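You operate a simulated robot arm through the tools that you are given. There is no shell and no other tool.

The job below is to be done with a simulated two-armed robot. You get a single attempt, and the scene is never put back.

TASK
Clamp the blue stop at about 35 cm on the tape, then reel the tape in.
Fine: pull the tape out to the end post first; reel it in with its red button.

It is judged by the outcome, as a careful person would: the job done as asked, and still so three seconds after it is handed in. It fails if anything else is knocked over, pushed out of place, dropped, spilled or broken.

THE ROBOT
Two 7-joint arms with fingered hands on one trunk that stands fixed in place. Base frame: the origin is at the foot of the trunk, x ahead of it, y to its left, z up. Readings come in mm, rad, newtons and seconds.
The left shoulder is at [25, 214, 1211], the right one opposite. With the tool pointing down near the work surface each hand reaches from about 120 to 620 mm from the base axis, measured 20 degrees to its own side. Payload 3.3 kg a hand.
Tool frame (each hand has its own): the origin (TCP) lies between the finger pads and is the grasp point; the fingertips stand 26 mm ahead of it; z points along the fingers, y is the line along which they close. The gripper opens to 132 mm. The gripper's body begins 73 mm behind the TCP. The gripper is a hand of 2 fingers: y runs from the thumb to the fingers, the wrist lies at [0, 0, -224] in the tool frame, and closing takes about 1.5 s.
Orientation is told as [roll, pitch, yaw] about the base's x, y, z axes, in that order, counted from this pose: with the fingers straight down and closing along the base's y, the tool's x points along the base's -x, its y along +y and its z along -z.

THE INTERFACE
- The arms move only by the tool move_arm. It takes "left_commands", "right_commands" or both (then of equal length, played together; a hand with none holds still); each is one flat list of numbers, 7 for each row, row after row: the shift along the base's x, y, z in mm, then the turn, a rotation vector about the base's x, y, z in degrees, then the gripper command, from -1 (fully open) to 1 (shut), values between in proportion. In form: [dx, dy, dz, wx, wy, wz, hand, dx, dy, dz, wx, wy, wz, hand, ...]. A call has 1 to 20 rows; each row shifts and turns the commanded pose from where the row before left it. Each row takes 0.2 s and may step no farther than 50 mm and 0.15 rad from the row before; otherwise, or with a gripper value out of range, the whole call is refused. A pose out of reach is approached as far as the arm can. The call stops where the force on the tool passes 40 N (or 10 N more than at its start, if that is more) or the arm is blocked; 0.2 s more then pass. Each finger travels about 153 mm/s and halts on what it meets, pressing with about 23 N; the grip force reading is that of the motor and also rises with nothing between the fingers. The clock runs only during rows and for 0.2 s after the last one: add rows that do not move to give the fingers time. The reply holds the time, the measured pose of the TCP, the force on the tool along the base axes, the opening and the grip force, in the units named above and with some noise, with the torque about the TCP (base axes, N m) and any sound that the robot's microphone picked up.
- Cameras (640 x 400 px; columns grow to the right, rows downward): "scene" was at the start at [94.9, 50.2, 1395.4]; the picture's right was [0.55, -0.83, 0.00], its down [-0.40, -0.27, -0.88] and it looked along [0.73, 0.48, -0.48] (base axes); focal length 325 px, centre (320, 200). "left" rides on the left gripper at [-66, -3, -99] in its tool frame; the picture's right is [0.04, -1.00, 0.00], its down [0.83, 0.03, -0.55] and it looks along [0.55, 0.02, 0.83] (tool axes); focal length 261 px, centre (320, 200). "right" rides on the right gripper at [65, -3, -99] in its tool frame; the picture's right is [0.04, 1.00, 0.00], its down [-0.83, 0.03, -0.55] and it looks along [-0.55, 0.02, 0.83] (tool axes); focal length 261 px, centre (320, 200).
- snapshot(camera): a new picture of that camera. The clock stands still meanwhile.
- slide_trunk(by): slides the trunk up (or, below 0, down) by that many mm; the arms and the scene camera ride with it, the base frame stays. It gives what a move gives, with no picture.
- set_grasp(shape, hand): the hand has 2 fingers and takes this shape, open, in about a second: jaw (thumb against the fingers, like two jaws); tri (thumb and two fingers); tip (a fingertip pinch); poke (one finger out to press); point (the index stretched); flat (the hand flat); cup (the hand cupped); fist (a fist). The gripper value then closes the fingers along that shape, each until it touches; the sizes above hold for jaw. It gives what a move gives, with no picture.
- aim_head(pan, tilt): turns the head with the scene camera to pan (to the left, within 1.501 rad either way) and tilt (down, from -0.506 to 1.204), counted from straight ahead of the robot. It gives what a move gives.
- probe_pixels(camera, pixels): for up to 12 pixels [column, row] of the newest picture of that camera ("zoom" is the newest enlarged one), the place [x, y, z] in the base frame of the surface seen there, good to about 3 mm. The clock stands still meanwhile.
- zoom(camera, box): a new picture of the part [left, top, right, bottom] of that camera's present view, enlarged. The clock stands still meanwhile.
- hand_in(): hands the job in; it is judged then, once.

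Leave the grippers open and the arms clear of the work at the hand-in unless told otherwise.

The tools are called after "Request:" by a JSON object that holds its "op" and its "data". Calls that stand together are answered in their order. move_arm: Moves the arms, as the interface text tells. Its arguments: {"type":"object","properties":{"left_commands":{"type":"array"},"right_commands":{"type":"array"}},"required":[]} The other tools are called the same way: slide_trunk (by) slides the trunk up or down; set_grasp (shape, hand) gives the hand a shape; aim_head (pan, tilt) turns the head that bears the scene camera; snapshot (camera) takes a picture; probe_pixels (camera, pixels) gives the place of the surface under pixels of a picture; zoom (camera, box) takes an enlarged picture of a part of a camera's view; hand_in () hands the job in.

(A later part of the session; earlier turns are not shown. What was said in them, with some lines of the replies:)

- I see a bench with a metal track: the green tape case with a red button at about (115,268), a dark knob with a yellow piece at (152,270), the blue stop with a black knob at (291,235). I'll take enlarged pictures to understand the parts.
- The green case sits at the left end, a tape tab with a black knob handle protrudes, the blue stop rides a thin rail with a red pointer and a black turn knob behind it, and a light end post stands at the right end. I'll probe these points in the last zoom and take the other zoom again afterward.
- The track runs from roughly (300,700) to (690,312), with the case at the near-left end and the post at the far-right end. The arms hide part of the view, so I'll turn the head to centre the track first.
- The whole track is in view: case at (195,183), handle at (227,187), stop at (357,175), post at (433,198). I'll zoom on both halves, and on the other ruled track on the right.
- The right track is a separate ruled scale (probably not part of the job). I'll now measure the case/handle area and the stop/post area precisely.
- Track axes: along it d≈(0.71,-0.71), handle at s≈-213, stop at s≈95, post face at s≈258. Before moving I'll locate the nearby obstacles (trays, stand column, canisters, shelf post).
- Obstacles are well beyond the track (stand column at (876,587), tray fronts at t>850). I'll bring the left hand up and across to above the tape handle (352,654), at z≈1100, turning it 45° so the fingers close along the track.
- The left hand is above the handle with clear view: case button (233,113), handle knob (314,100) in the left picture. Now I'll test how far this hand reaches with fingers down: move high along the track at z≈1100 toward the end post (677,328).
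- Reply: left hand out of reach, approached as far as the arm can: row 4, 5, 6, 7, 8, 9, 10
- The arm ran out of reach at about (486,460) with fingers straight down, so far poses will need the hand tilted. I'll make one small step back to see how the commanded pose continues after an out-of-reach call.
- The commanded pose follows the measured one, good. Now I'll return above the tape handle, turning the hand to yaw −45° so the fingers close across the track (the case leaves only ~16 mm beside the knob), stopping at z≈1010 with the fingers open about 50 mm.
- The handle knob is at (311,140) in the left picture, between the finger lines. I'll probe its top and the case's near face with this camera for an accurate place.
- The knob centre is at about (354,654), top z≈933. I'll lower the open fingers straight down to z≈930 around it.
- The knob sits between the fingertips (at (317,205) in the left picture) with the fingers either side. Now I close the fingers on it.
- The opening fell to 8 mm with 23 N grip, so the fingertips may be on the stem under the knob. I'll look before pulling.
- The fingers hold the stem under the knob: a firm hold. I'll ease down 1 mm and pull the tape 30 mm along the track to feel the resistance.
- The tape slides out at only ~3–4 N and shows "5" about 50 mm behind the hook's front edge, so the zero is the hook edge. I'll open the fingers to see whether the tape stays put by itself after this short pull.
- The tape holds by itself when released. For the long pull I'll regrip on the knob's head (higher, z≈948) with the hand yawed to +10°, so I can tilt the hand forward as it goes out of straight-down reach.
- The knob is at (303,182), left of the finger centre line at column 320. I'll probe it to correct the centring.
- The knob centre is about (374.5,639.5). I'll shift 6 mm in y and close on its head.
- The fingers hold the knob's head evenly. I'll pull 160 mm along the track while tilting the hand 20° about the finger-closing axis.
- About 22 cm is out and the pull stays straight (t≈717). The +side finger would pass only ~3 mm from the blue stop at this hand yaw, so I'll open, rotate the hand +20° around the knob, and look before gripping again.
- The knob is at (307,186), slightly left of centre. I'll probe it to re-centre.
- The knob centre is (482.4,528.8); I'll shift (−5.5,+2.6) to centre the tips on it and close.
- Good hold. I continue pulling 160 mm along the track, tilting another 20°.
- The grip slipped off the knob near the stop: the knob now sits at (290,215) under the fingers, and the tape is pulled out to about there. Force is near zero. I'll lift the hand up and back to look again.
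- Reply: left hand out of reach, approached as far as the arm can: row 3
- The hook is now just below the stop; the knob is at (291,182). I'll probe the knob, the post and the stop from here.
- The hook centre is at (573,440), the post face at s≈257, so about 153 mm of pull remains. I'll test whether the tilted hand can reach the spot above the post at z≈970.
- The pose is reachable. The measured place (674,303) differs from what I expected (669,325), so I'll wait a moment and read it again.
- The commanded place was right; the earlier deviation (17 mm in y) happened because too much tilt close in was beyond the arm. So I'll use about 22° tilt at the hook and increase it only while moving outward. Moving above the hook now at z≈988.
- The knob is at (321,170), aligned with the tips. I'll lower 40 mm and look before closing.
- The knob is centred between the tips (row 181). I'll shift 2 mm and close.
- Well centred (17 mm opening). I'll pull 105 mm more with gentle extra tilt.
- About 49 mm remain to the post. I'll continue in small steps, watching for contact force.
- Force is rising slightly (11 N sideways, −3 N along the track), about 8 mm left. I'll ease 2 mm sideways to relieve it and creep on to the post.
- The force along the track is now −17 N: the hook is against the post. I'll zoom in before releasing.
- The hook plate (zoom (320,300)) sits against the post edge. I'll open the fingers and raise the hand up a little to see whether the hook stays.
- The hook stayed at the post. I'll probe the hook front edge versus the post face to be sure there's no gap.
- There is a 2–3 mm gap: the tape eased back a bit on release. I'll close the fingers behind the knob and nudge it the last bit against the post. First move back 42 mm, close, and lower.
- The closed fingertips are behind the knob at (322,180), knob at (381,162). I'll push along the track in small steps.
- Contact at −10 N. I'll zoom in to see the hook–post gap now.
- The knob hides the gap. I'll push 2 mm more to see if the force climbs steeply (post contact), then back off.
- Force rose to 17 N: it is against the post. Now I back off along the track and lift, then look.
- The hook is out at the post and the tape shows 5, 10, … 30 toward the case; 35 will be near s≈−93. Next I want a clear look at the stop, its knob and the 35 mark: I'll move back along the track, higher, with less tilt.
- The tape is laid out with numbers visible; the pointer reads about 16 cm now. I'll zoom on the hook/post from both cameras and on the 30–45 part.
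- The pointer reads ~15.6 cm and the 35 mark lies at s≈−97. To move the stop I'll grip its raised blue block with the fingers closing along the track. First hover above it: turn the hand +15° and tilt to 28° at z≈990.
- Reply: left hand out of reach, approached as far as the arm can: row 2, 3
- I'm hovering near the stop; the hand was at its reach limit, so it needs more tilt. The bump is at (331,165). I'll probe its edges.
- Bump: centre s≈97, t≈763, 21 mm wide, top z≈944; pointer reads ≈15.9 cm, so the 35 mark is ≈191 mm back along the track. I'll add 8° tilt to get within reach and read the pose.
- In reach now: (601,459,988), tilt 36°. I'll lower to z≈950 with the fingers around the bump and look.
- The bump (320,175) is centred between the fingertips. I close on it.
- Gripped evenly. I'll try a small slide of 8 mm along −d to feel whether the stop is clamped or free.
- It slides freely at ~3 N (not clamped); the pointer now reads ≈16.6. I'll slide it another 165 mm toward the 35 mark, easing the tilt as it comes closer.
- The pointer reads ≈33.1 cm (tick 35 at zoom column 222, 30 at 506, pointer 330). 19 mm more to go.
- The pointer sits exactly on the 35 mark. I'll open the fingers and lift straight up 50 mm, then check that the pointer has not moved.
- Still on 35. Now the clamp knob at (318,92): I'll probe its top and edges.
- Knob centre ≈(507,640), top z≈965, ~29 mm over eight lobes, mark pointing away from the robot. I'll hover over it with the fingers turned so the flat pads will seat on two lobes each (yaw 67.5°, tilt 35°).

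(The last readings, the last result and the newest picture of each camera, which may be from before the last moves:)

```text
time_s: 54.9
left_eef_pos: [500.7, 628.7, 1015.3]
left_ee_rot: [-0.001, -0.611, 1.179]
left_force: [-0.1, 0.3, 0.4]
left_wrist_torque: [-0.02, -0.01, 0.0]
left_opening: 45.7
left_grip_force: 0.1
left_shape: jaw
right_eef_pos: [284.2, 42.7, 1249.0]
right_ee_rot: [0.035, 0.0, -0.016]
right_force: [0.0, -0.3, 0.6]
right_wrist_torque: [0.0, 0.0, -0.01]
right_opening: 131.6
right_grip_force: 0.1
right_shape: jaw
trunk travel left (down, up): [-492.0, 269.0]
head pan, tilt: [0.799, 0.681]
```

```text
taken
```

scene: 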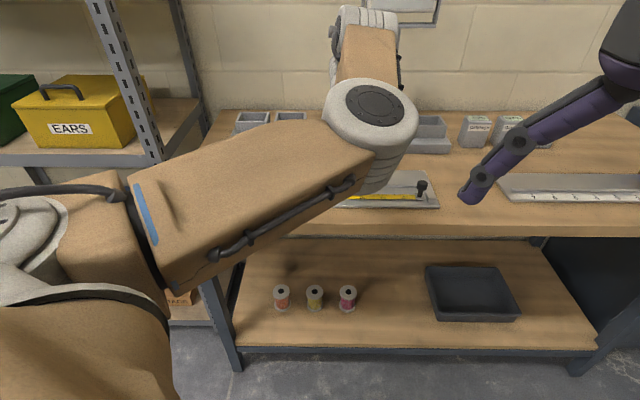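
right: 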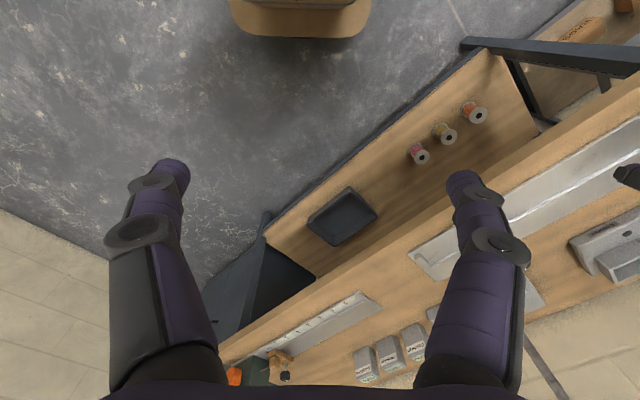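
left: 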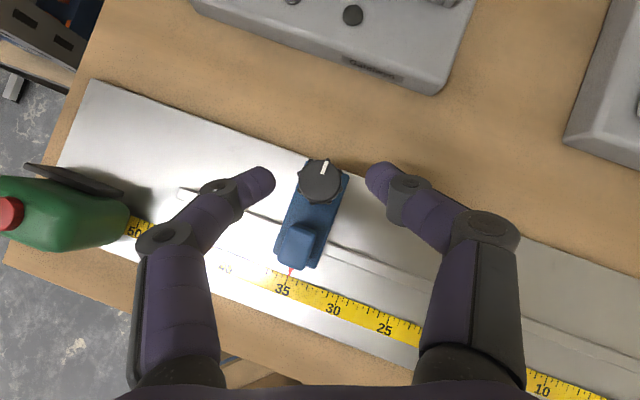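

The knob (321,182) is right between the tips. I lower 41 mm around it.

Request:
{"op": "move_arm", "data": {"left_commands": [0.5, 0, -15, 0, 0, 0, 0.3, 0.5, 0, -15, 0, 0, 0, 0.3, 0.5, 0, -11, 0, 0, 0, 0.3, 0, 0, 0, 0, 0, 0, 0.3]}}

Request:
{"op": "snapshot", "data": {"camera": "left"}}

Request:
{"op": "probe_pixels", "data": {"camera": "left", "pixels": [[315, 190], [295, 190], [335, 190], [315, 170], [315, 205]]}}

```text
time_s: 55.9
left_eef_pos: [501.1, 629.6, 973.2]
left_ee_rot: [-0.002, -0.611, 1.179]
left_force: [-0.5, 0.8, -0.6]
left_wrist_torque: [0.0, 0.02, -0.05]
left_opening: 45.7
left_grip_force: 0.0
left_shape: jaw
right_eef_pos: [284.1, 43.8, 1248.8]
right_ee_rot: [0.033, -0.002, -0.018]
right_force: [-0.5, 0.1, 1.0]
right_wrist_torque: [0.01, 0.01, 0.0]
right_opening: 132.1
right_grip_force: 0.0
right_shape: jaw
trunk travel left (down, up): [-492.0, 269.0]
head pan, tilt: [0.799, 0.681]
```

```text
taken
```

left: 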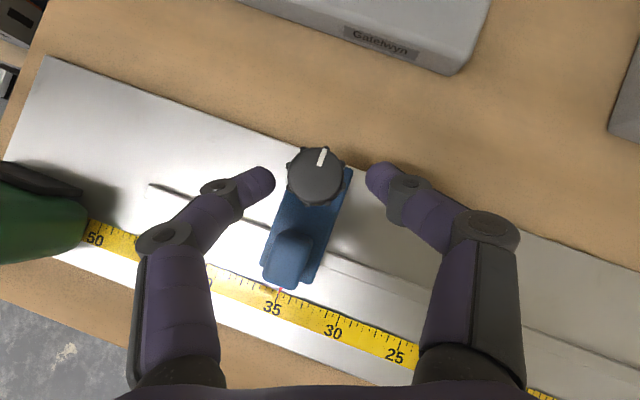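

```text
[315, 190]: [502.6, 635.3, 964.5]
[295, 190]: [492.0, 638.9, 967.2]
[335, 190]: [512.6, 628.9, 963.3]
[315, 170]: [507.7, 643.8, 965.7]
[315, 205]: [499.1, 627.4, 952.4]
```

The knob is between the tips (centre col ≈316). I'll shift 1.5 mm toward it and close.

Request:
{"op": "move_arm", "data": {"left_commands": [-1.4, 0.6, 0, 0, 0, 0, 0.3, 0, 0, 0, 0, 0, 0, 0.5, 0, 0, 0, 0, 0, 0, 0.7, 0, 0, 0, 0, 0, 0, 1, 0, 0, 0, 0, 0, 0, 1, 0, 0, 0, 0, 0, 0, 1]}}

Request:
{"op": "snapshot", "data": {"camera": "left"}}

Request:
{"op": "zoom", "data": {"camera": "left", "box": [240, 130, 400, 230]}}

Request:
{"op": "zoom", "data": {"camera": "left", "box": [200, 250, 360, 350]}}

```text
time_s: 57.3
left_eef_pos: [502.1, 628.7, 973.6]
left_ee_rot: [0.0, -0.612, 1.178]
left_force: [-0.8, -2.0, -1.2]
left_wrist_torque: [-0.04, 0.03, -0.01]
left_opening: 21.7
left_grip_force: 22.9
left_shape: jaw
right_eef_pos: [284.9, 42.6, 1248.3]
right_ee_rot: [0.031, -0.002, -0.017]
right_force: [-0.1, 0.2, -1.1]
right_wrist_torque: [0.02, 0.01, -0.01]
right_opening: 132.0
right_grip_force: 0.0
right_shape: jaw
trunk travel left (down, up): [-492.0, 269.0]
head pan, tilt: [0.799, 0.681]
```

```text
taken
```

left: 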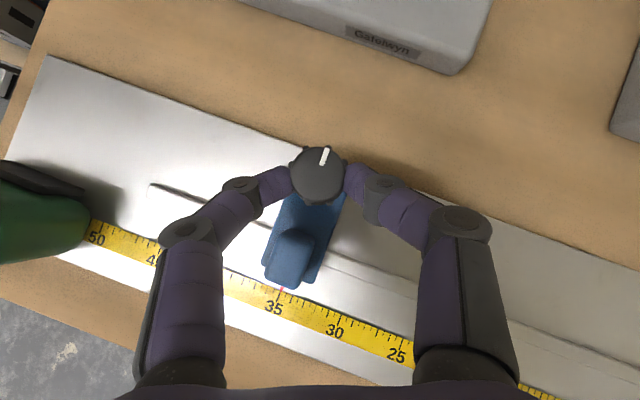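

```text
4.00 times, centred on (320, 180) of left
```

zoom: 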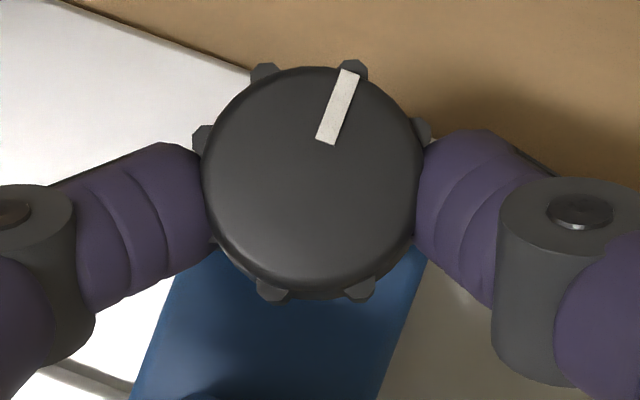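

```text
4.00 times, centred on (280, 300) of left
```

zoom: 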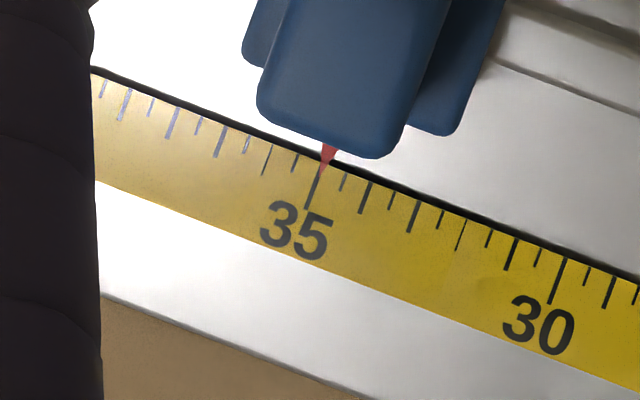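

The pads sit nicely between lobes and the pointer is still at 35. I'll turn the knob clockwise (seen from above) 15° about its own axis and check the torque.

Request:
{"op": "move_arm", "data": {"left_commands": [-1.0, 0.46, 0, 0, 0, -5, 1, -0.95, 0.55, 0, 0, 0, -5, 1, -0.9, 0.63, 0, 0, 0, -5, 1, 0, 0, 0, 0, 0, 0, 1]}}

Request:
{"op": "zoom", "data": {"camera": "left", "box": [224, 130, 416, 250]}}

```text
time_s: 58.3
left_eef_pos: [498.0, 630.5, 974.2]
left_ee_rot: [-0.001, -0.613, 0.915]
left_force: [-3.1, -4.2, 1.4]
left_wrist_torque: [-0.05, 0.07, 0.01]
left_opening: 21.8
left_grip_force: 23.3
left_shape: jaw
right_eef_pos: [283.9, 42.3, 1248.6]
right_ee_rot: [0.035, -0.001, -0.018]
right_force: [-1.2, 0.7, -0.4]
right_wrist_torque: [0.02, 0.01, -0.01]
right_opening: 131.9
right_grip_force: 0.1
right_shape: jaw
trunk travel left (down, up): [-492.0, 269.0]
head pan, tilt: [0.799, 0.681]
```

```text
3.33 times, centred on (320, 190) of left
```

zoom: 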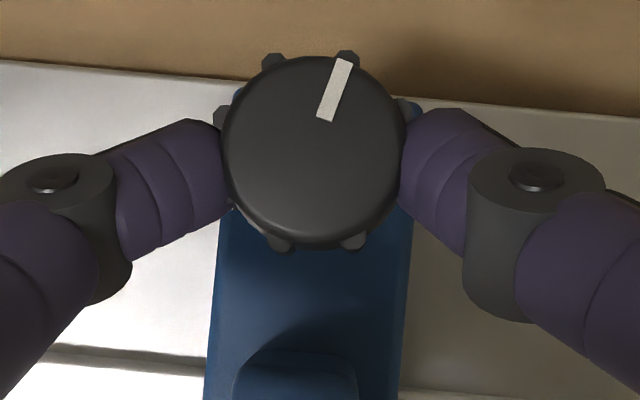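

The knob follows the hand with almost no torque. I continue the turn another 30°.

Request:
{"op": "move_arm", "data": {"left_commands": [-0.84, 0.71, 0, 0, 0, -5, 1, -0.78, 0.78, 0, 0, 0, -5, 1, -0.71, 0.84, 0, 0, 0, -5, 1, -0.63, 0.9, 0, 0, 0, -5, 1, -0.55, 0.95, 0, 0, 0, -5, 1, -0.46, 1.0, 0, 0, 0, -5, 1, 0, 0, 0, 0, 0, 0, 1]}}

Request:
{"op": "snapshot", "data": {"camera": "left"}}

```text
time_s: 59.9
left_eef_pos: [493.7, 635.9, 974.7]
left_ee_rot: [0.002, -0.614, 0.393]
left_force: [-3.2, -3.2, 1.2]
left_wrist_torque: [-0.09, 0.05, -0.02]
left_opening: 21.9
left_grip_force: 23.1
left_shape: jaw
right_eef_pos: [284.6, 42.6, 1248.3]
right_ee_rot: [0.034, -0.003, -0.019]
right_force: [0.0, -0.8, 1.9]
right_wrist_torque: [-0.05, 0.02, 0.02]
right_opening: 131.9
right_grip_force: 0.1
right_shape: jaw
trunk travel left (down, up): [-492.0, 269.0]
head pan, tilt: [0.799, 0.681]
```

```text
taken
```

left: 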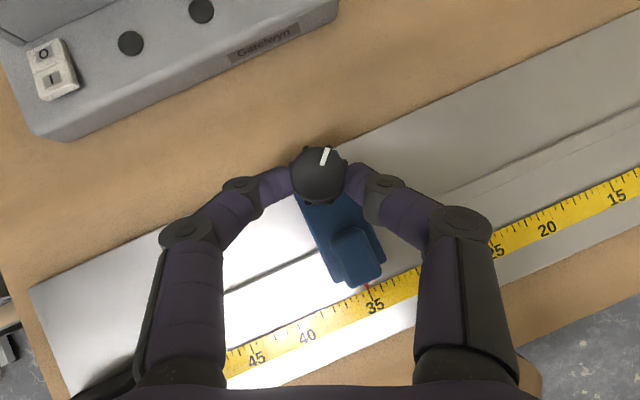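

No resistance yet after 45°. I'll open, swing the hand back +45° around the knob, and regrip.

Request:
{"op": "move_arm", "data": {"left_commands": [0, 0, 0, 0, 0, 0, 0.6, 0, 0, 0, 0, 0, 0, 0.3, 0, 0, 0, 0, 0, 0, 0.3, 0.73, -1.48, 0, 0, 0, 7.5, 0.3, 0.91, -1.37, 0, 0, 0, 7.5, 0.3, 1.09, -1.24, 0, 0, 0, 7.5, 0.3, 1.24, -1.09, 0, 0, 0, 7.5, 0.3, 1.37, -0.91, 0, 0, 0, 7.5, 0.3, 1.48, -0.73, 0, 0, 0, 7.5, 0.3, 0, 0, 0, 0, 0, 0, 0.3, 0, 0, 0, 0, 0, 0, 0.3]}}

Request:
{"op": "snapshot", "data": {"camera": "left"}}

Request:
{"op": "zoom", "data": {"camera": "left", "box": [224, 130, 416, 250]}}

```text
time_s: 62.3
left_eef_pos: [502.3, 629.3, 973.9]
left_ee_rot: [-0.001, -0.611, 1.178]
left_force: [-0.1, 0.3, 0.9]
left_wrist_torque: [-0.03, -0.02, 0.0]
left_opening: 45.9
left_grip_force: 0.0
left_shape: jaw
right_eef_pos: [284.3, 42.6, 1249.3]
right_ee_rot: [0.033, -0.001, -0.017]
right_force: [-0.3, -0.1, 0.9]
right_wrist_torque: [-0.04, -0.01, -0.01]
right_opening: 131.9
right_grip_force: 0.2
right_shape: jaw
trunk travel left (down, up): [-492.0, 269.0]
head pan, tilt: [0.799, 0.681]
```

```text
taken
```

left: 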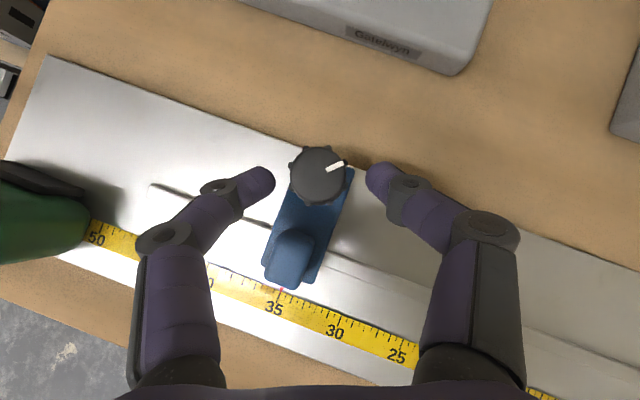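

```text
3.33 times, centred on (320, 190) of left
```

zoom: 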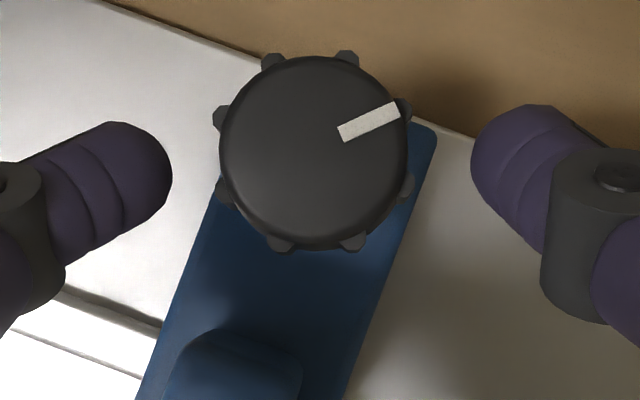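

The knob stayed turned by 45°. I grip again and turn another 45° clockwise.

Request:
{"op": "move_arm", "data": {"left_commands": [-0.5, 0.2, 0, 0, 0, 0, 0.5, 0, 0, 0, 0, 0, 0, 0.8, 0, 0, 0, 0, 0, 0, 1, 0, 0, 0, 0, 0, 0, 1, 0, 0, 0, 0, 0, 0, 1, -1.48, 0.73, 0, 0, 0, -7.5, 1, -1.37, 0.91, 0, 0, 0, -7.5, 1, -1.24, 1.09, 0, 0, 0, -7.5, 1, -1.09, 1.24, 0, 0, 0, -7.5, 1, -0.91, 1.37, 0, 0, 0, -7.5, 1, -0.73, 1.48, 0, 0, 0, -7.5, 1, 0, 0, 0, 0, 0, 0, 1]}}

Request:
{"op": "snapshot", "data": {"camera": "left"}}

```text
time_s: 64.9
left_eef_pos: [494.2, 636.6, 972.4]
left_ee_rot: [-0.002, -0.612, 0.391]
left_force: [-2.1, -2.6, -0.7]
left_wrist_torque: [-0.05, 0.06, 0.01]
left_opening: 21.3
left_grip_force: 22.8
left_shape: jaw
right_eef_pos: [283.0, 43.0, 1248.7]
right_ee_rot: [0.034, -0.001, -0.018]
right_force: [0.1, -0.2, -0.4]
right_wrist_torque: [0.01, -0.02, 0.01]
right_opening: 132.0
right_grip_force: 0.0
right_shape: jaw
trunk travel left (down, up): [-492.0, 269.0]
head pan, tilt: [0.799, 0.681]
```

```text
taken
```

left: 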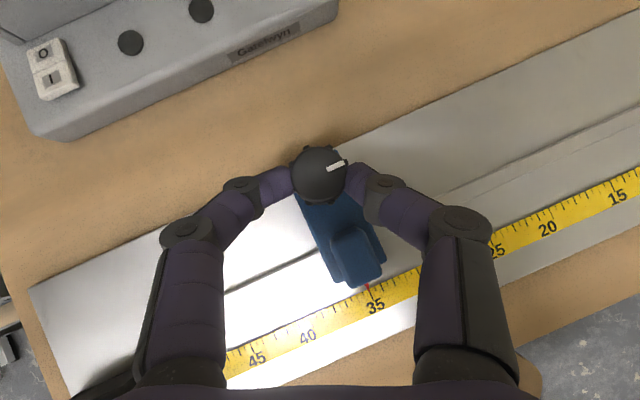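

90° done, still little torque. I'll do a small tug test (3 mm along the track and back) to see if it holds yet.

Request:
{"op": "move_arm", "data": {"left_commands": [1.06, -1.06, 0, 0, 0, 0, 1, 1.06, -1.06, 0, 0, 0, 0, 1, 0, 0, 0, 0, 0, 0, 1]}}

Request:
{"op": "zoom", "data": {"camera": "left", "box": [280, 240, 440, 340]}}

Request:
{"op": "move_arm", "data": {"left_commands": [-1.06, 1.06, 0, 0, 0, 0, 1, -1.06, 1.06, 0, 0, 0, 0, 1, 0, 0, 0, 0, 0, 0, 1]}}

Request:
{"op": "zoom", "data": {"camera": "left", "box": [280, 240, 440, 340]}}

```text
time_s: 65.7
left_eef_pos: [495.4, 634.9, 973.6]
left_ee_rot: [-0.001, -0.61, 0.394]
left_force: [-8.9, 3.5, -2.5]
left_wrist_torque: [0.08, 0.15, 0.05]
left_opening: 21.1
left_grip_force: 23.2
left_shape: jaw
right_eef_pos: [283.4, 43.8, 1248.4]
right_ee_rot: [0.034, -0.002, -0.017]
right_force: [-0.1, -0.4, -0.8]
right_wrist_torque: [0.01, 0.01, 0.01]
right_opening: 131.8
right_grip_force: 0.0
right_shape: jaw
trunk travel left (down, up): [-492.0, 269.0]
head pan, tilt: [0.799, 0.681]
```

```text
4.00 times, centred on (360, 290) of left
```

zoom: 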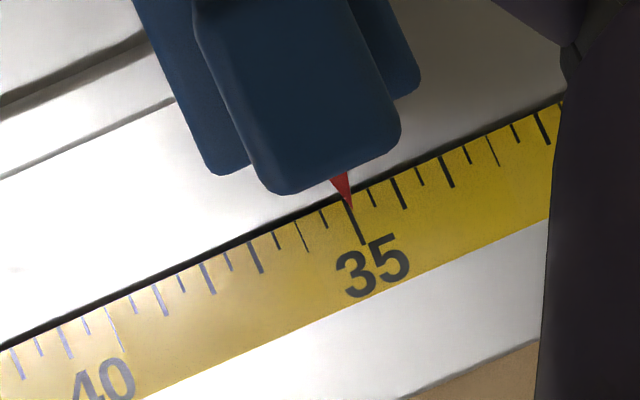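

```text
time_s: 66.5
left_eef_pos: [494.0, 635.1, 975.0]
left_ee_rot: [-0.003, -0.611, 0.392]
left_force: [-3.9, -3.6, -3.4]
left_wrist_torque: [-0.07, 0.08, -0.01]
left_opening: 21.2
left_grip_force: 22.9
left_shape: jaw
right_eef_pos: [284.3, 43.5, 1247.6]
right_ee_rot: [0.034, 0.0, -0.019]
right_force: [0.2, -0.2, -0.7]
right_wrist_torque: [-0.02, -0.02, -0.03]
right_opening: 132.0
right_grip_force: 0.1
right_shape: jaw
trunk travel left (down, up): [-492.0, 269.0]
head pan, tilt: [0.799, 0.681]
```

```text
4.00 times, centred on (360, 290) of left
```

zoom: 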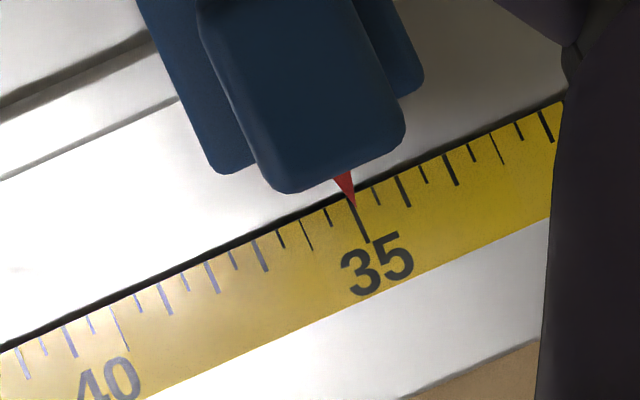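

The 3 mm tug met ~9 N (it slid at 3 N before) and the pointer stayed on 35, so it is starting to hold. I'll keep tightening: open, swing back, look.

Request:
{"op": "move_arm", "data": {"left_commands": [0, 0, 0, 0, 0, 0, 0.6, 0, 0, 0, 0, 0, 0, 0.3, 0, 0, 0, 0, 0, 0, 0.3, 0.73, -1.48, 0, 0, 0, 7.5, 0.3, 0.91, -1.37, 0, 0, 0, 7.5, 0.3, 1.09, -1.24, 0, 0, 0, 7.5, 0.3, 1.24, -1.09, 0, 0, 0, 7.5, 0.3, 1.37, -0.91, 0, 0, 0, 7.5, 0.3, 1.48, -0.73, 0, 0, 0, 7.5, 0.3, 0, 0, 0, 0, 0, 0, 0.3, 0, 0, 0, 0, 0, 0, 0.3]}}

Request:
{"op": "zoom", "data": {"camera": "left", "box": [224, 130, 416, 250]}}

```text
time_s: 68.9
left_eef_pos: [501.6, 628.6, 974.6]
left_ee_rot: [-0.001, -0.61, 1.18]
left_force: [-0.3, -0.1, 0.0]
left_wrist_torque: [0.0, -0.02, -0.02]
left_opening: 45.9
left_grip_force: 0.0
left_shape: jaw
right_eef_pos: [284.6, 43.0, 1249.1]
right_ee_rot: [0.033, -0.003, -0.018]
right_force: [0.5, 0.0, 0.4]
right_wrist_torque: [0.03, 0.0, 0.01]
right_opening: 132.1
right_grip_force: 0.0
right_shape: jaw
trunk travel left (down, up): [-492.0, 269.0]
head pan, tilt: [0.799, 0.681]
```

```text
3.33 times, centred on (320, 190) of left
```

zoom: 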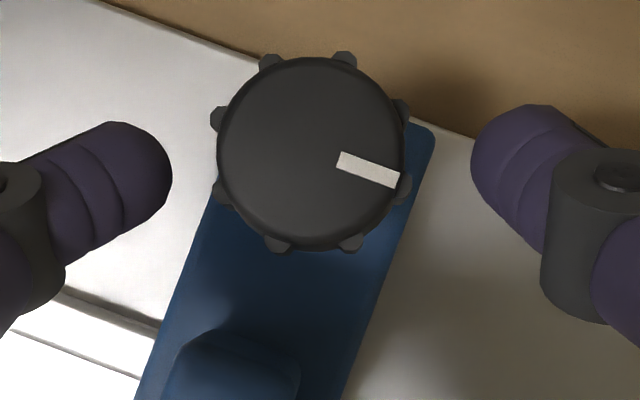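

The mark has turned ~88° in total. Grip and turn another 45°.

Request:
{"op": "move_arm", "data": {"left_commands": [-0.5, 0.2, 0, 0, 0, 0, 0.5, 0, 0, 0, 0, 0, 0, 0.8, 0, 0, 0, 0, 0, 0, 1, 0, 0, 0, 0, 0, 0, 1, 0, 0, 0, 0, 0, 0, 1, -1.48, 0.73, 0, 0, 0, -7.5, 1, -1.37, 0.91, 0, 0, 0, -7.5, 1, -1.24, 1.09, 0, 0, 0, -7.5, 1, -1.09, 1.24, 0, 0, 0, -7.5, 1, -0.91, 1.37, 0, 0, 0, -7.5, 1, -0.73, 1.48, 0, 0, 0, -7.5, 1, 0, 0, 0, 0, 0, 0, 1]}}

Request:
{"op": "snapshot", "data": {"camera": "left"}}

Request:
{"op": "zoom", "data": {"camera": "left", "box": [224, 130, 416, 250]}}

```text
time_s: 71.5
left_eef_pos: [491.2, 636.6, 972.5]
left_ee_rot: [-0.004, -0.609, 0.396]
left_force: [-23.8, -10.7, -11.6]
left_wrist_torque: [-0.33, 0.37, 0.36]
left_opening: 21.9
left_grip_force: 22.8
left_shape: jaw
right_eef_pos: [281.7, 43.5, 1249.5]
right_ee_rot: [0.033, -0.002, -0.018]
right_force: [0.5, 0.5, -0.7]
right_wrist_torque: [0.01, 0.03, 0.01]
right_opening: 131.9
right_grip_force: 0.1
right_shape: jaw
trunk travel left (down, up): [-492.0, 269.0]
head pan, tilt: [0.799, 0.681]
```

```text
taken
```

left: 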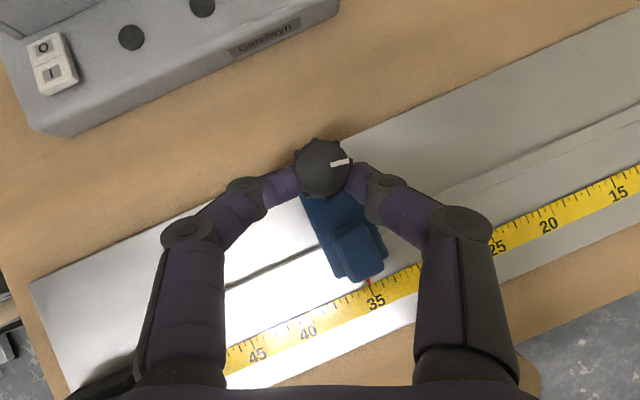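

```text
3.33 times, centred on (320, 190) of left
```

zoom: 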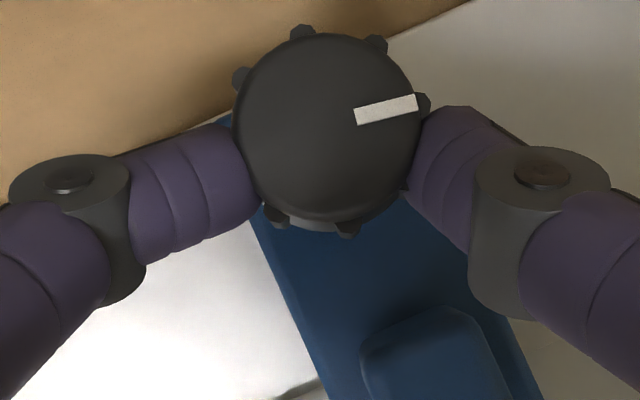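

Strong resistance now (torque 0.36 N·m, 26 N side force): the knob has come up tight after ~10° more and the fingers slipped over the lobes. I'll open and check knob and pointer.

Request:
{"op": "move_arm", "data": {"left_commands": [0, 0, 0, 0, 0, 0, 0.6, 0, 0, 0, 0, 0, 0, 0.3, 0, 0, 0, 0, 0, 0, 0.3, 0, 0, 0, 0, 0, 0, 0.3]}}

Request:
{"op": "snapshot", "data": {"camera": "left"}}

Request:
{"op": "zoom", "data": {"camera": "left", "box": [280, 240, 440, 340]}}

Request:
{"op": "zoom", "data": {"camera": "left", "box": [224, 130, 416, 250]}}

```text
time_s: 72.5
left_eef_pos: [494.1, 636.4, 974.8]
left_ee_rot: [-0.001, -0.611, 0.392]
left_force: [0.2, -0.6, 0.4]
left_wrist_torque: [0.03, -0.01, 0.0]
left_opening: 45.5
left_grip_force: 0.1
left_shape: jaw
right_eef_pos: [285.3, 44.2, 1248.3]
right_ee_rot: [0.035, 0.0, -0.018]
right_force: [0.4, 0.0, -1.5]
right_wrist_torque: [-0.02, 0.01, 0.0]
right_opening: 131.6
right_grip_force: 0.2
right_shape: jaw
trunk travel left (down, up): [-492.0, 269.0]
head pan, tilt: [0.799, 0.681]
```

```text
taken
```

left: 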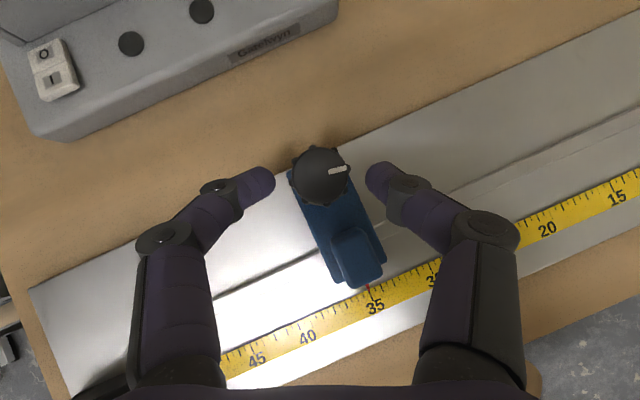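

```text
4.00 times, centred on (360, 290) of left
```

zoom: 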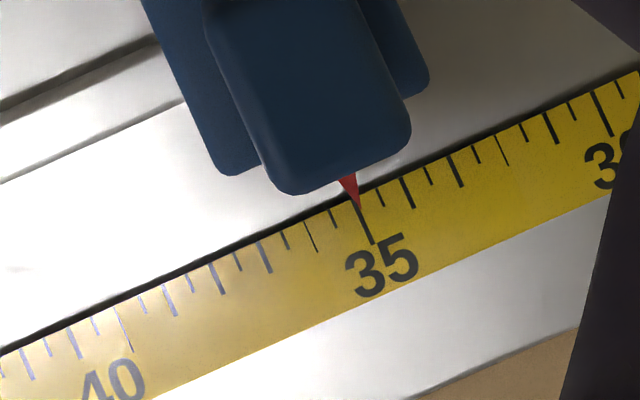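

```text
3.33 times, centred on (320, 190) of left
```

zoom: 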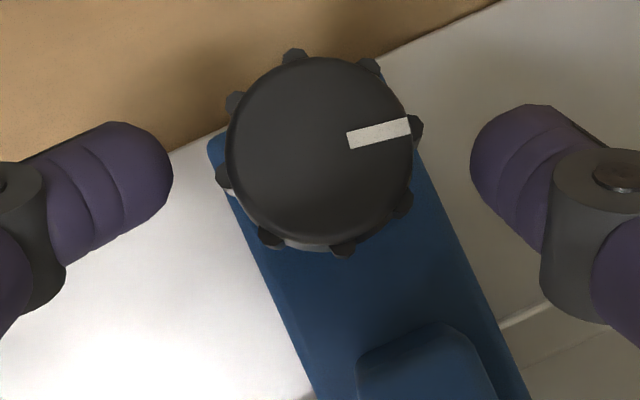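

The pointer still reads 35 and the knob is at ~105°. To be sure it's snug I'll reseat the pads between lobes (hand yaw 55°) and turn a bit more, watching torque.

Request:
{"op": "move_arm", "data": {"left_commands": [0.62, -1.29, 0, 0, 0, 6.5, 0.3, 0.76, -1.21, 0, 0, 0, 6.5, 0.3, 0.9, -1.11, 0, 0, 0, 6.5, 0.3, 1.01, -1.01, 0, 0, 0, 6.5, 0.3, 1.12, -0.88, 0, 0, 0, 6.5, 0.3, 0, 0, 0, 0, 0, 0, 0.5, 0, 0, 0, 0, 0, 0, 0.8, 0, 0, 0, 0, 0, 0, 1, 0, 0, 0, 0, 0, 0, 1, 0, 0, 0, 0, 0, 0, 1]}}

Request:
{"op": "zoom", "data": {"camera": "left", "box": [224, 130, 416, 250]}}

```text
time_s: 74.7
left_eef_pos: [499.4, 630.0, 973.3]
left_ee_rot: [-0.002, -0.612, 0.96]
left_force: [-1.3, -1.2, -0.3]
left_wrist_torque: [0.0, 0.02, 0.02]
left_opening: 21.1
left_grip_force: 23.0
left_shape: jaw
right_eef_pos: [284.2, 43.8, 1248.3]
right_ee_rot: [0.034, -0.002, -0.017]
right_force: [0.4, -0.2, -0.3]
right_wrist_torque: [0.02, 0.01, -0.01]
right_opening: 131.8
right_grip_force: 0.0
right_shape: jaw
trunk travel left (down, up): [-492.0, 269.0]
head pan, tilt: [0.799, 0.681]
```

```text
3.33 times, centred on (320, 190) of left
```

zoom: 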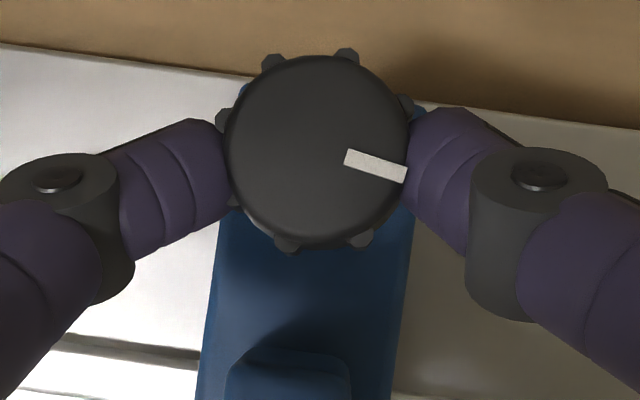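

Well seated between lobes. Turning 10° more clockwise in small steps while reading the torque.

Request:
{"op": "move_arm", "data": {"left_commands": [-0.87, 0.67, 0, 0, 0, -5, 1, -0.81, 0.74, 0, 0, 0, -5, 1, 0, 0, 0, 0, 0, 0, 1]}}

Request:
{"op": "zoom", "data": {"camera": "left", "box": [224, 130, 416, 250]}}

```text
time_s: 75.5
left_eef_pos: [496.9, 632.2, 973.7]
left_ee_rot: [-0.002, -0.611, 0.785]
left_force: [1.1, 1.1, 1.0]
left_wrist_torque: [-0.05, -0.14, 0.45]
left_opening: 21.7
left_grip_force: 23.1
left_shape: jaw
right_eef_pos: [284.9, 43.6, 1248.5]
right_ee_rot: [0.033, 0.0, -0.017]
right_force: [-0.4, -0.2, 0.2]
right_wrist_torque: [-0.01, -0.01, -0.01]
right_opening: 131.8
right_grip_force: 0.1
right_shape: jaw
trunk travel left (down, up): [-492.0, 269.0]
head pan, tilt: [0.799, 0.681]
```

```text
3.33 times, centred on (320, 190) of left
```

zoom: 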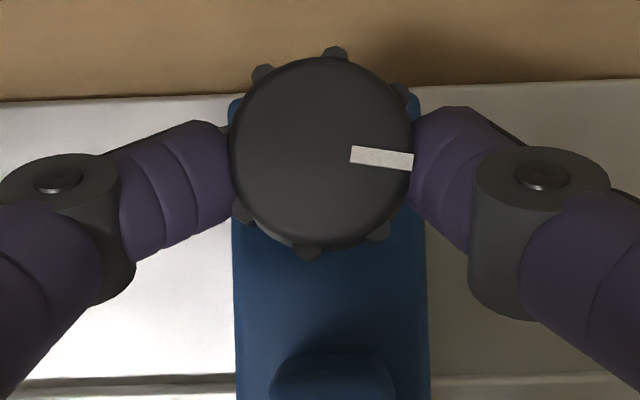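

Torque 0.45 N·m with only ~2° movement: it's tight. I'll relax the twist, then do a brief 4 mm tug along the track to confirm it holds.

Request:
{"op": "move_arm", "data": {"left_commands": [0.81, -0.74, 0, 0, 0, 5, 1, 0.5, -0.4, 0, 0, 0, 3, 1, 1.4, -1.4, 0, 0, 0, 0, 1, 1.4, -1.4, 0, 0, 0, 0, 1, 0, 0, 0, 0, 0, 0, 1]}}

Request:
{"op": "snapshot", "data": {"camera": "left"}}

Request:
{"op": "zoom", "data": {"camera": "left", "box": [230, 230, 390, 330]}}

```text
time_s: 76.7
left_eef_pos: [499.5, 629.5, 973.4]
left_ee_rot: [0.0, -0.61, 0.927]
left_force: [-6.4, 4.3, 1.0]
left_wrist_torque: [0.09, 0.11, 0.19]
left_opening: 21.6
left_grip_force: 22.8
left_shape: jaw
right_eef_pos: [283.6, 43.7, 1248.0]
right_ee_rot: [0.034, -0.003, -0.016]
right_force: [0.2, -0.1, -0.4]
right_wrist_torque: [0.0, 0.03, 0.03]
right_opening: 131.7
right_grip_force: 0.0
right_shape: jaw
trunk travel left (down, up): [-492.0, 269.0]
head pan, tilt: [0.799, 0.681]
```

```text
taken
```

left: 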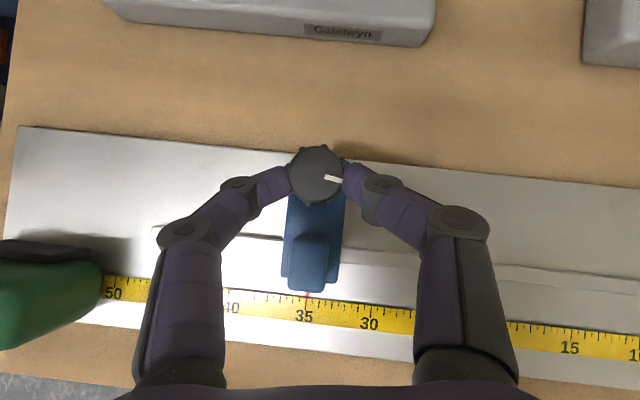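

```text
4.00 times, centred on (310, 280) of left
```

zoom: 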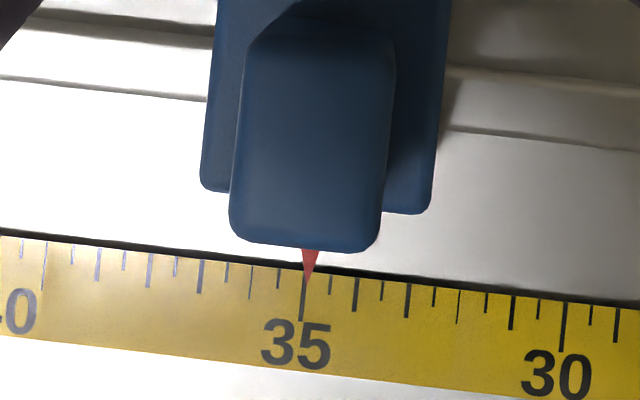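

It held against the tug and the pointer is on 35: clamped. Now I open, lift straight up 70 mm, and look at the tape.

Request:
{"op": "move_arm", "data": {"left_commands": [-1.4, 1.4, 0, 0, 0, 0, 1, -1.0, 1.0, 0, 0, 0, 0, 0.6, 0, 0, 0, 0, 0, 0, 0.3, 0, 0, 0, 0, 0, 0, 0.2, 0, 0, 15, 0, 0, 0, 0.2, 0, 0, 20, 0, 0, 0, 0.2, 0, 0, 25, 0, 0, 0, 0.2, 0, 0, 10, 0, 0, 0, 0.2, 0, 0, 0, 0, 0, 0, 0.2]}}

Request:
{"op": "snapshot", "data": {"camera": "left"}}

```text
time_s: 78.7
left_eef_pos: [497.8, 631.9, 1042.6]
left_ee_rot: [-0.003, -0.612, 0.926]
left_force: [0.0, -0.7, 0.3]
left_wrist_torque: [-0.01, 0.04, -0.03]
left_opening: 52.4
left_grip_force: 0.1
left_shape: jaw
right_eef_pos: [284.9, 44.0, 1249.0]
right_ee_rot: [0.033, -0.002, -0.019]
right_force: [0.3, -0.5, 0.6]
right_wrist_torque: [-0.02, 0.0, 0.0]
right_opening: 131.8
right_grip_force: 0.1
right_shape: jaw
trunk travel left (down, up): [-492.0, 269.0]
head pan, tilt: [0.799, 0.681]
```

```text
taken
```

left: 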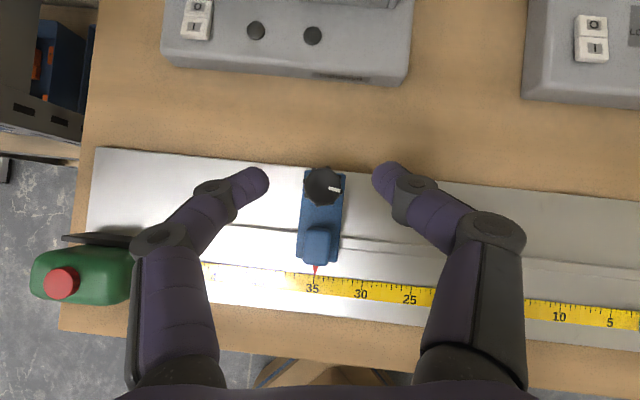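

Now to the red button (at (62,284) in this picture, base ≈(302,707), z≈966). I'll move above it at z≈1040, reducing tilt to 20°, closing the fingers to make a single pressing tip.

Request:
{"op": "move_arm", "data": {"left_commands": [-33, 11.7, 0, -4, 3, 0, 0.5, -33, 11.7, 0, -4, 3, 0, 1, -33, 11.7, 0, -4, 3, 0, 1, -33, 11.7, 0, 0, 0, 7, 1, -33, 11.7, 0, 0, 0, 0, 1, -34, 11.5, 0, 0, 0, 0, 1, 0, 0, 0, 0, 0, 0, 1, 0, 0, 0, 0, 0, 0, 1]}}

Request:
{"op": "snapshot", "data": {"camera": "left"}}

Request:
{"op": "snapshot", "data": {"camera": "scene"}}

```text
time_s: 80.5
left_eef_pos: [299.2, 700.9, 1043.4]
left_ee_rot: [-0.003, -0.349, 1.048]
left_force: [-0.3, -0.1, 0.1]
left_wrist_torque: [0.03, 0.0, 0.01]
left_opening: 0.0
left_grip_force: 23.2
left_shape: jaw
right_eef_pos: [284.0, 44.2, 1249.2]
right_ee_rot: [0.033, -0.003, -0.019]
right_force: [0.0, -0.4, -0.1]
right_wrist_torque: [0.02, 0.0, -0.02]
right_opening: 131.9
right_grip_force: 0.1
right_shape: jaw
trunk travel left (down, up): [-492.0, 269.0]
head pan, tilt: [0.799, 0.681]
```

```text
taken
```

left: 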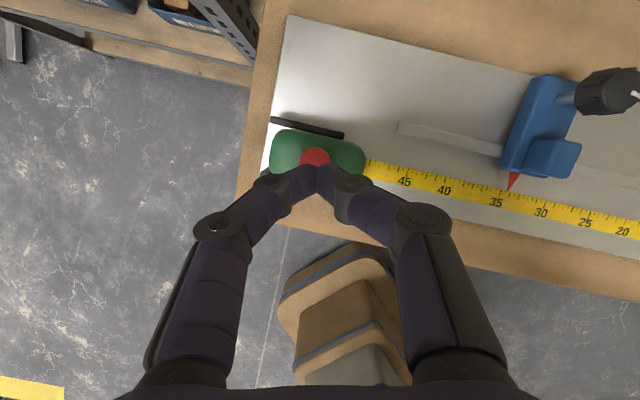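

```text
taken
```

scene: 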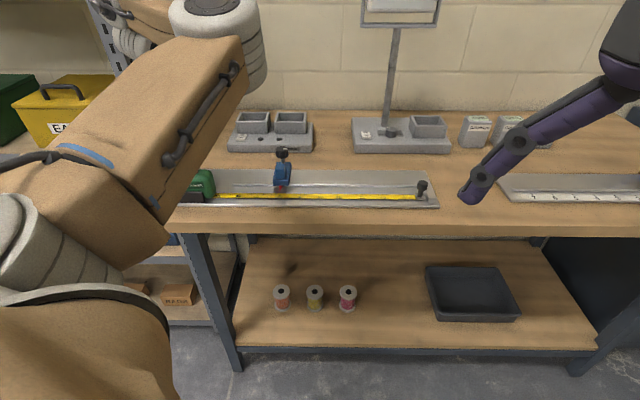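

The button shows at (316,157) just ahead of the closed tips. I'll probe it.

Request:
{"op": "probe_pixels", "data": {"camera": "left", "pixels": [[302, 156], [329, 156], [316, 150], [316, 158], [308, 163]]}}

Request:
{"op": "zoom", "data": {"camera": "left", "box": [256, 110, 384, 190]}}

```text
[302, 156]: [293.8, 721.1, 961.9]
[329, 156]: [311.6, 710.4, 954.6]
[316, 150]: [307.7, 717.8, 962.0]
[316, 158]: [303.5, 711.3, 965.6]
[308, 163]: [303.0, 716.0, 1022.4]
```

```text
5.00 times, centred on (320, 150) of left
```

zoom: 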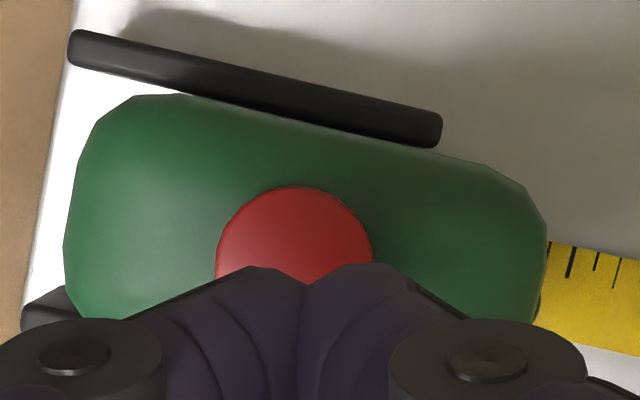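

The closed tips are directly above the button centre (302.5,708.5). I'll go down 46 mm quickly and then check.

Request:
{"op": "move_arm", "data": {"left_commands": [-0.3, 0, -20, 0, 0, 0, 1, -0.3, 0, -16, 0, 0, 0, 1, -0.3, 0, -10, 0, 0, 0, 1, 0, 0, 0, 0, 0, 0, 1]}}

Request:
{"op": "zoom", "data": {"camera": "left", "box": [256, 130, 384, 210]}}

```text
time_s: 81.5
left_eef_pos: [299.9, 698.7, 996.8]
left_ee_rot: [-0.002, -0.35, 1.048]
left_force: [-0.7, 0.8, 0.7]
left_wrist_torque: [0.02, 0.0, 0.01]
left_opening: 0.0
left_grip_force: 23.4
left_shape: jaw
right_eef_pos: [283.8, 43.5, 1249.1]
right_ee_rot: [0.033, -0.001, -0.016]
right_force: [-0.3, 0.5, 0.3]
right_wrist_torque: [0.0, 0.02, -0.04]
right_opening: 131.8
right_grip_force: 0.1
right_shape: jaw
trunk travel left (down, up): [-492.0, 269.0]
head pan, tilt: [0.799, 0.681]
```

```text
5.00 times, centred on (320, 170) of left
```

zoom: 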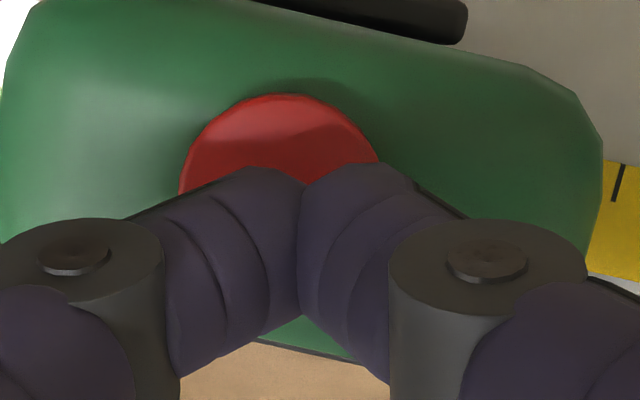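

The tips are a touch short of the button centre; I'll shift 3.6 mm in y, then press down in 2 mm steps.

Request:
{"op": "move_arm", "data": {"left_commands": [0, 3.6, 0, 0, 0, 0, 1, 0, 0, -2, 0, 0, 0, 1, 0, 0, -2, 0, 0, 0, 1, 0, 0, -2, 0, 0, 0, 1, 0, 0, -2, 0, 0, 0, 1, 0, 0, 0, 0, 0, 0, 1]}}

Request:
{"op": "snapshot", "data": {"camera": "scene"}}

```text
time_s: 82.9
left_eef_pos: [298.6, 705.1, 988.7]
left_ee_rot: [-0.001, -0.348, 1.047]
left_force: [0.7, -0.7, 2.7]
left_wrist_torque: [0.01, 0.03, 0.01]
left_opening: 0.1
left_grip_force: 23.2
left_shape: jaw
right_eef_pos: [284.8, 43.9, 1249.1]
right_ee_rot: [0.032, -0.001, -0.017]
right_force: [-0.6, 0.5, 0.3]
right_wrist_torque: [0.02, 0.0, -0.03]
right_opening: 132.0
right_grip_force: 0.1
right_shape: jaw
trunk travel left (down, up): [-492.0, 269.0]
head pan, tilt: [0.799, 0.681]
heard: click
```

```text
taken
```

scene: 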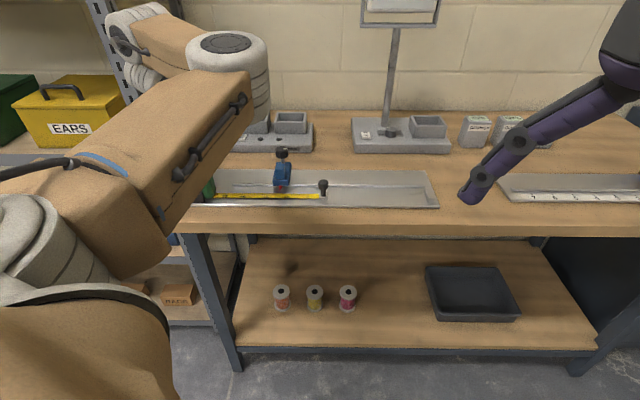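

A click was heard and the tape is reeling in: the hook is now at (323,190). I keep the button pressed and wait.

Request:
{"op": "move_arm", "data": {"left_commands": [0, 0, 0, 0, 0, 0, 1, 0, 0, 0, 0, 0, 0, 1, 0, 0, 0, 0, 0, 0, 1, 0, 0, 0, 0, 0, 0, 1]}}

Request:
{"op": "snapshot", "data": {"camera": "scene"}}

```text
time_s: 83.9
left_eef_pos: [297.6, 704.8, 989.0]
left_ee_rot: [-0.001, -0.348, 1.048]
left_force: [0.4, 0.5, 2.1]
left_wrist_torque: [0.01, 0.01, -0.01]
left_opening: 0.0
left_grip_force: 22.3
left_shape: jaw
right_eef_pos: [284.7, 43.2, 1248.6]
right_ee_rot: [0.034, -0.003, -0.017]
right_force: [0.0, -0.4, 0.1]
right_wrist_torque: [0.03, 0.0, 0.03]
right_opening: 132.0
right_grip_force: 0.0
right_shape: jaw
trunk travel left (down, up): [-492.0, 269.0]
head pan, tilt: [0.799, 0.681]
```

```text
taken
```

scene: 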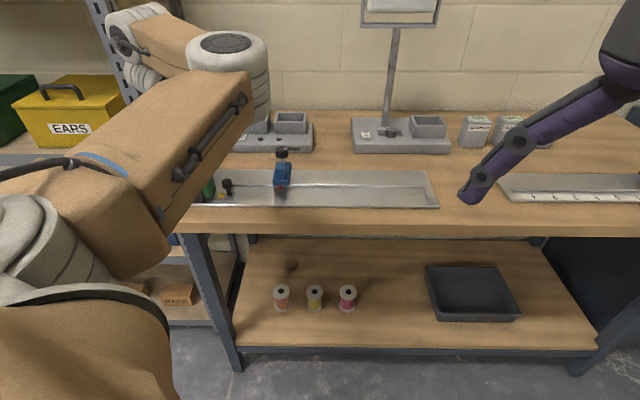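

The tape is reeled in: the hook is back at (227,187) as at the start, and the stop stayed at (282,175). I'll hold briefly more, then lift off the button straight up.

Request:
{"op": "move_arm", "data": {"left_commands": [0, 0, 0, 0, 0, 0, 1, 0, 0, 0, 0, 0, 0, 1, 0, 0, 10, 0, 0, 0, 1, 0, 0, 20, 0, 0, 0, 1, 0, 0, 30, 0, 0, 0, 1, 0, 0, 30, 0, 0, 0, 0.5, 0, 0, 30, 0, 0, 0, 0, 0, 0, 0, 0, 0, 0, -0.5]}}

Request:
{"op": "snapshot", "data": {"camera": "left"}}

Request:
{"op": "zoom", "data": {"camera": "scene", "box": [180, 135, 340, 235]}}

```text
time_s: 85.7
left_eef_pos: [298.2, 706.3, 1107.3]
left_ee_rot: [-0.001, -0.347, 1.048]
left_force: [-0.6, 0.4, 0.6]
left_wrist_torque: [-0.02, 0.0, -0.02]
left_opening: 98.7
left_grip_force: 0.0
left_shape: jaw
right_eef_pos: [284.9, 44.4, 1248.4]
right_ee_rot: [0.033, 0.001, -0.017]
right_force: [-0.1, 0.1, 0.1]
right_wrist_torque: [-0.01, 0.01, -0.02]
right_opening: 131.9
right_grip_force: 0.2
right_shape: jaw
trunk travel left (down, up): [-492.0, 269.0]
head pan, tilt: [0.799, 0.681]
```

```text
taken
```

left: 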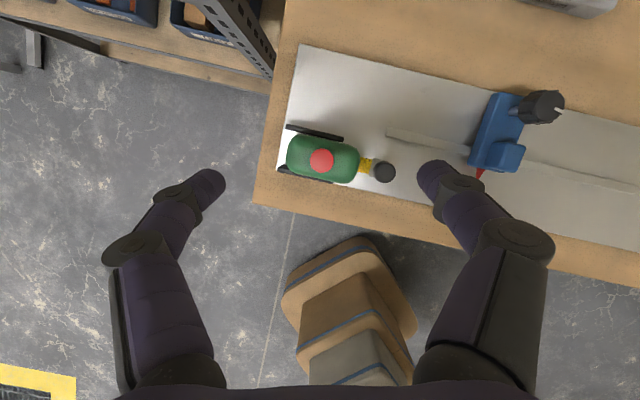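

```text
4.00 times, centred on (260, 185) of scene
```

zoom: 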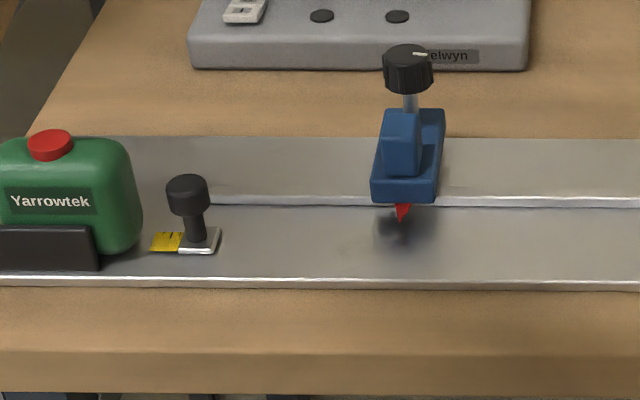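

The tape is fully in (hook beside the case) and the stop stands upright on the rail. I'll verify the pointer's place relative to the post, then move the arm clear.

Request:
{"op": "probe_pixels", "data": {"camera": "zoom", "pixels": [[402, 215], [403, 205], [187, 185], [50, 140], [215, 235]]}}

Request:
{"op": "probe_pixels", "data": {"camera": "left", "pixels": [[479, 175], [480, 171], [320, 160], [384, 172]]}}

Request:
{"op": "move_arm", "data": {"left_commands": [0, -30, 25, 0, 0, -5, -1, 0, -35, 20, -3, 2, -5, -1, 0, -40, 10, -3, 2, -5, -1, 0, -45, 10, -3, 2, -5, -1, 0, -45, 10, -3, 2, -5, -1, 0, -45, 10, 0, 0, -5, -1, 0, -45, 0, 0, 0, -5, -1, 0, -45, 0, 0, 0, -5, -1, 0, 0, 0, 0, 0, 0, -1, 0, 0, 0, 0, 0, 0, -1]}}

Request:
{"op": "snapshot", "data": {"camera": "scene"}}

```text
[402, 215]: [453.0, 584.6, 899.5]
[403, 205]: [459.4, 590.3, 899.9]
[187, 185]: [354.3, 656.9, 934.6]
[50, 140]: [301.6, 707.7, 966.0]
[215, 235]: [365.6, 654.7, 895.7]
```

```text
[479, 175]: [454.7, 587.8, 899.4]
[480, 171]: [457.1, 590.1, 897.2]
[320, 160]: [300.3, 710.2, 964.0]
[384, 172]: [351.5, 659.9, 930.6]
```

```text
time_s: 87.9
left_eef_pos: [295.5, 374.8, 1192.9]
left_ee_rot: [-0.05, -0.104, 0.358]
left_force: [0.1, 0.6, -0.9]
left_wrist_torque: [0.0, -0.03, 0.01]
left_opening: 132.1
left_grip_force: 0.0
left_shape: jaw
right_eef_pos: [283.2, 43.4, 1248.4]
right_ee_rot: [0.033, -0.002, -0.017]
right_force: [-0.7, -1.1, 0.1]
right_wrist_torque: [0.01, 0.0, 0.0]
right_opening: 132.0
right_grip_force: 0.0
right_shape: jaw
trunk travel left (down, up): [-492.0, 269.0]
head pan, tilt: [0.799, 0.681]
```

```text
taken
```

scene: 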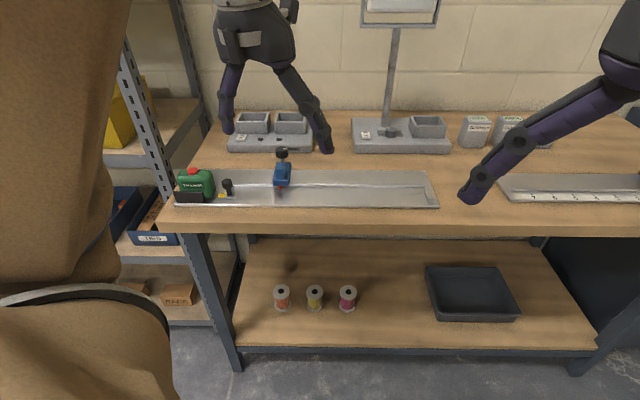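

The pointer sits at s≈−93.5, about 350 mm from the post face. The tape is reeled in, nothing else is disturbed, both grippers are open and the arms are clear of the work. Handing in.

Request:
{"op": "hand_in", "data": {}}

```text
The job is handed in.
```

The blue stop is clamped at 35 cm and the tape is reeled back in. The job is handed in, but I haven't been told the verdict.

- **Pulling the tape out:** I pulled it along the track until the hook pressed against the end post. My grip slipped off the handle once on the way, so I gripped it again. After I let go, the hook settled back by up to about 3 mm.
- **Setting the stop:** It slid freely, so I moved it until its red pointer was on the 35 mark. I then tightened its knob clockwise, about 105° in all, until it would turn no further. It held against a small tug. After the reel-in, the pointer was about 350 mm from the post.
- **Reeling in:** I held the red button down until the tape was fully in. The hook is back beside the case where it started, and the stop stayed in place.

In the last pictures nothing else on the bench looked moved. Both grippers are open and the arms are clear of the work.
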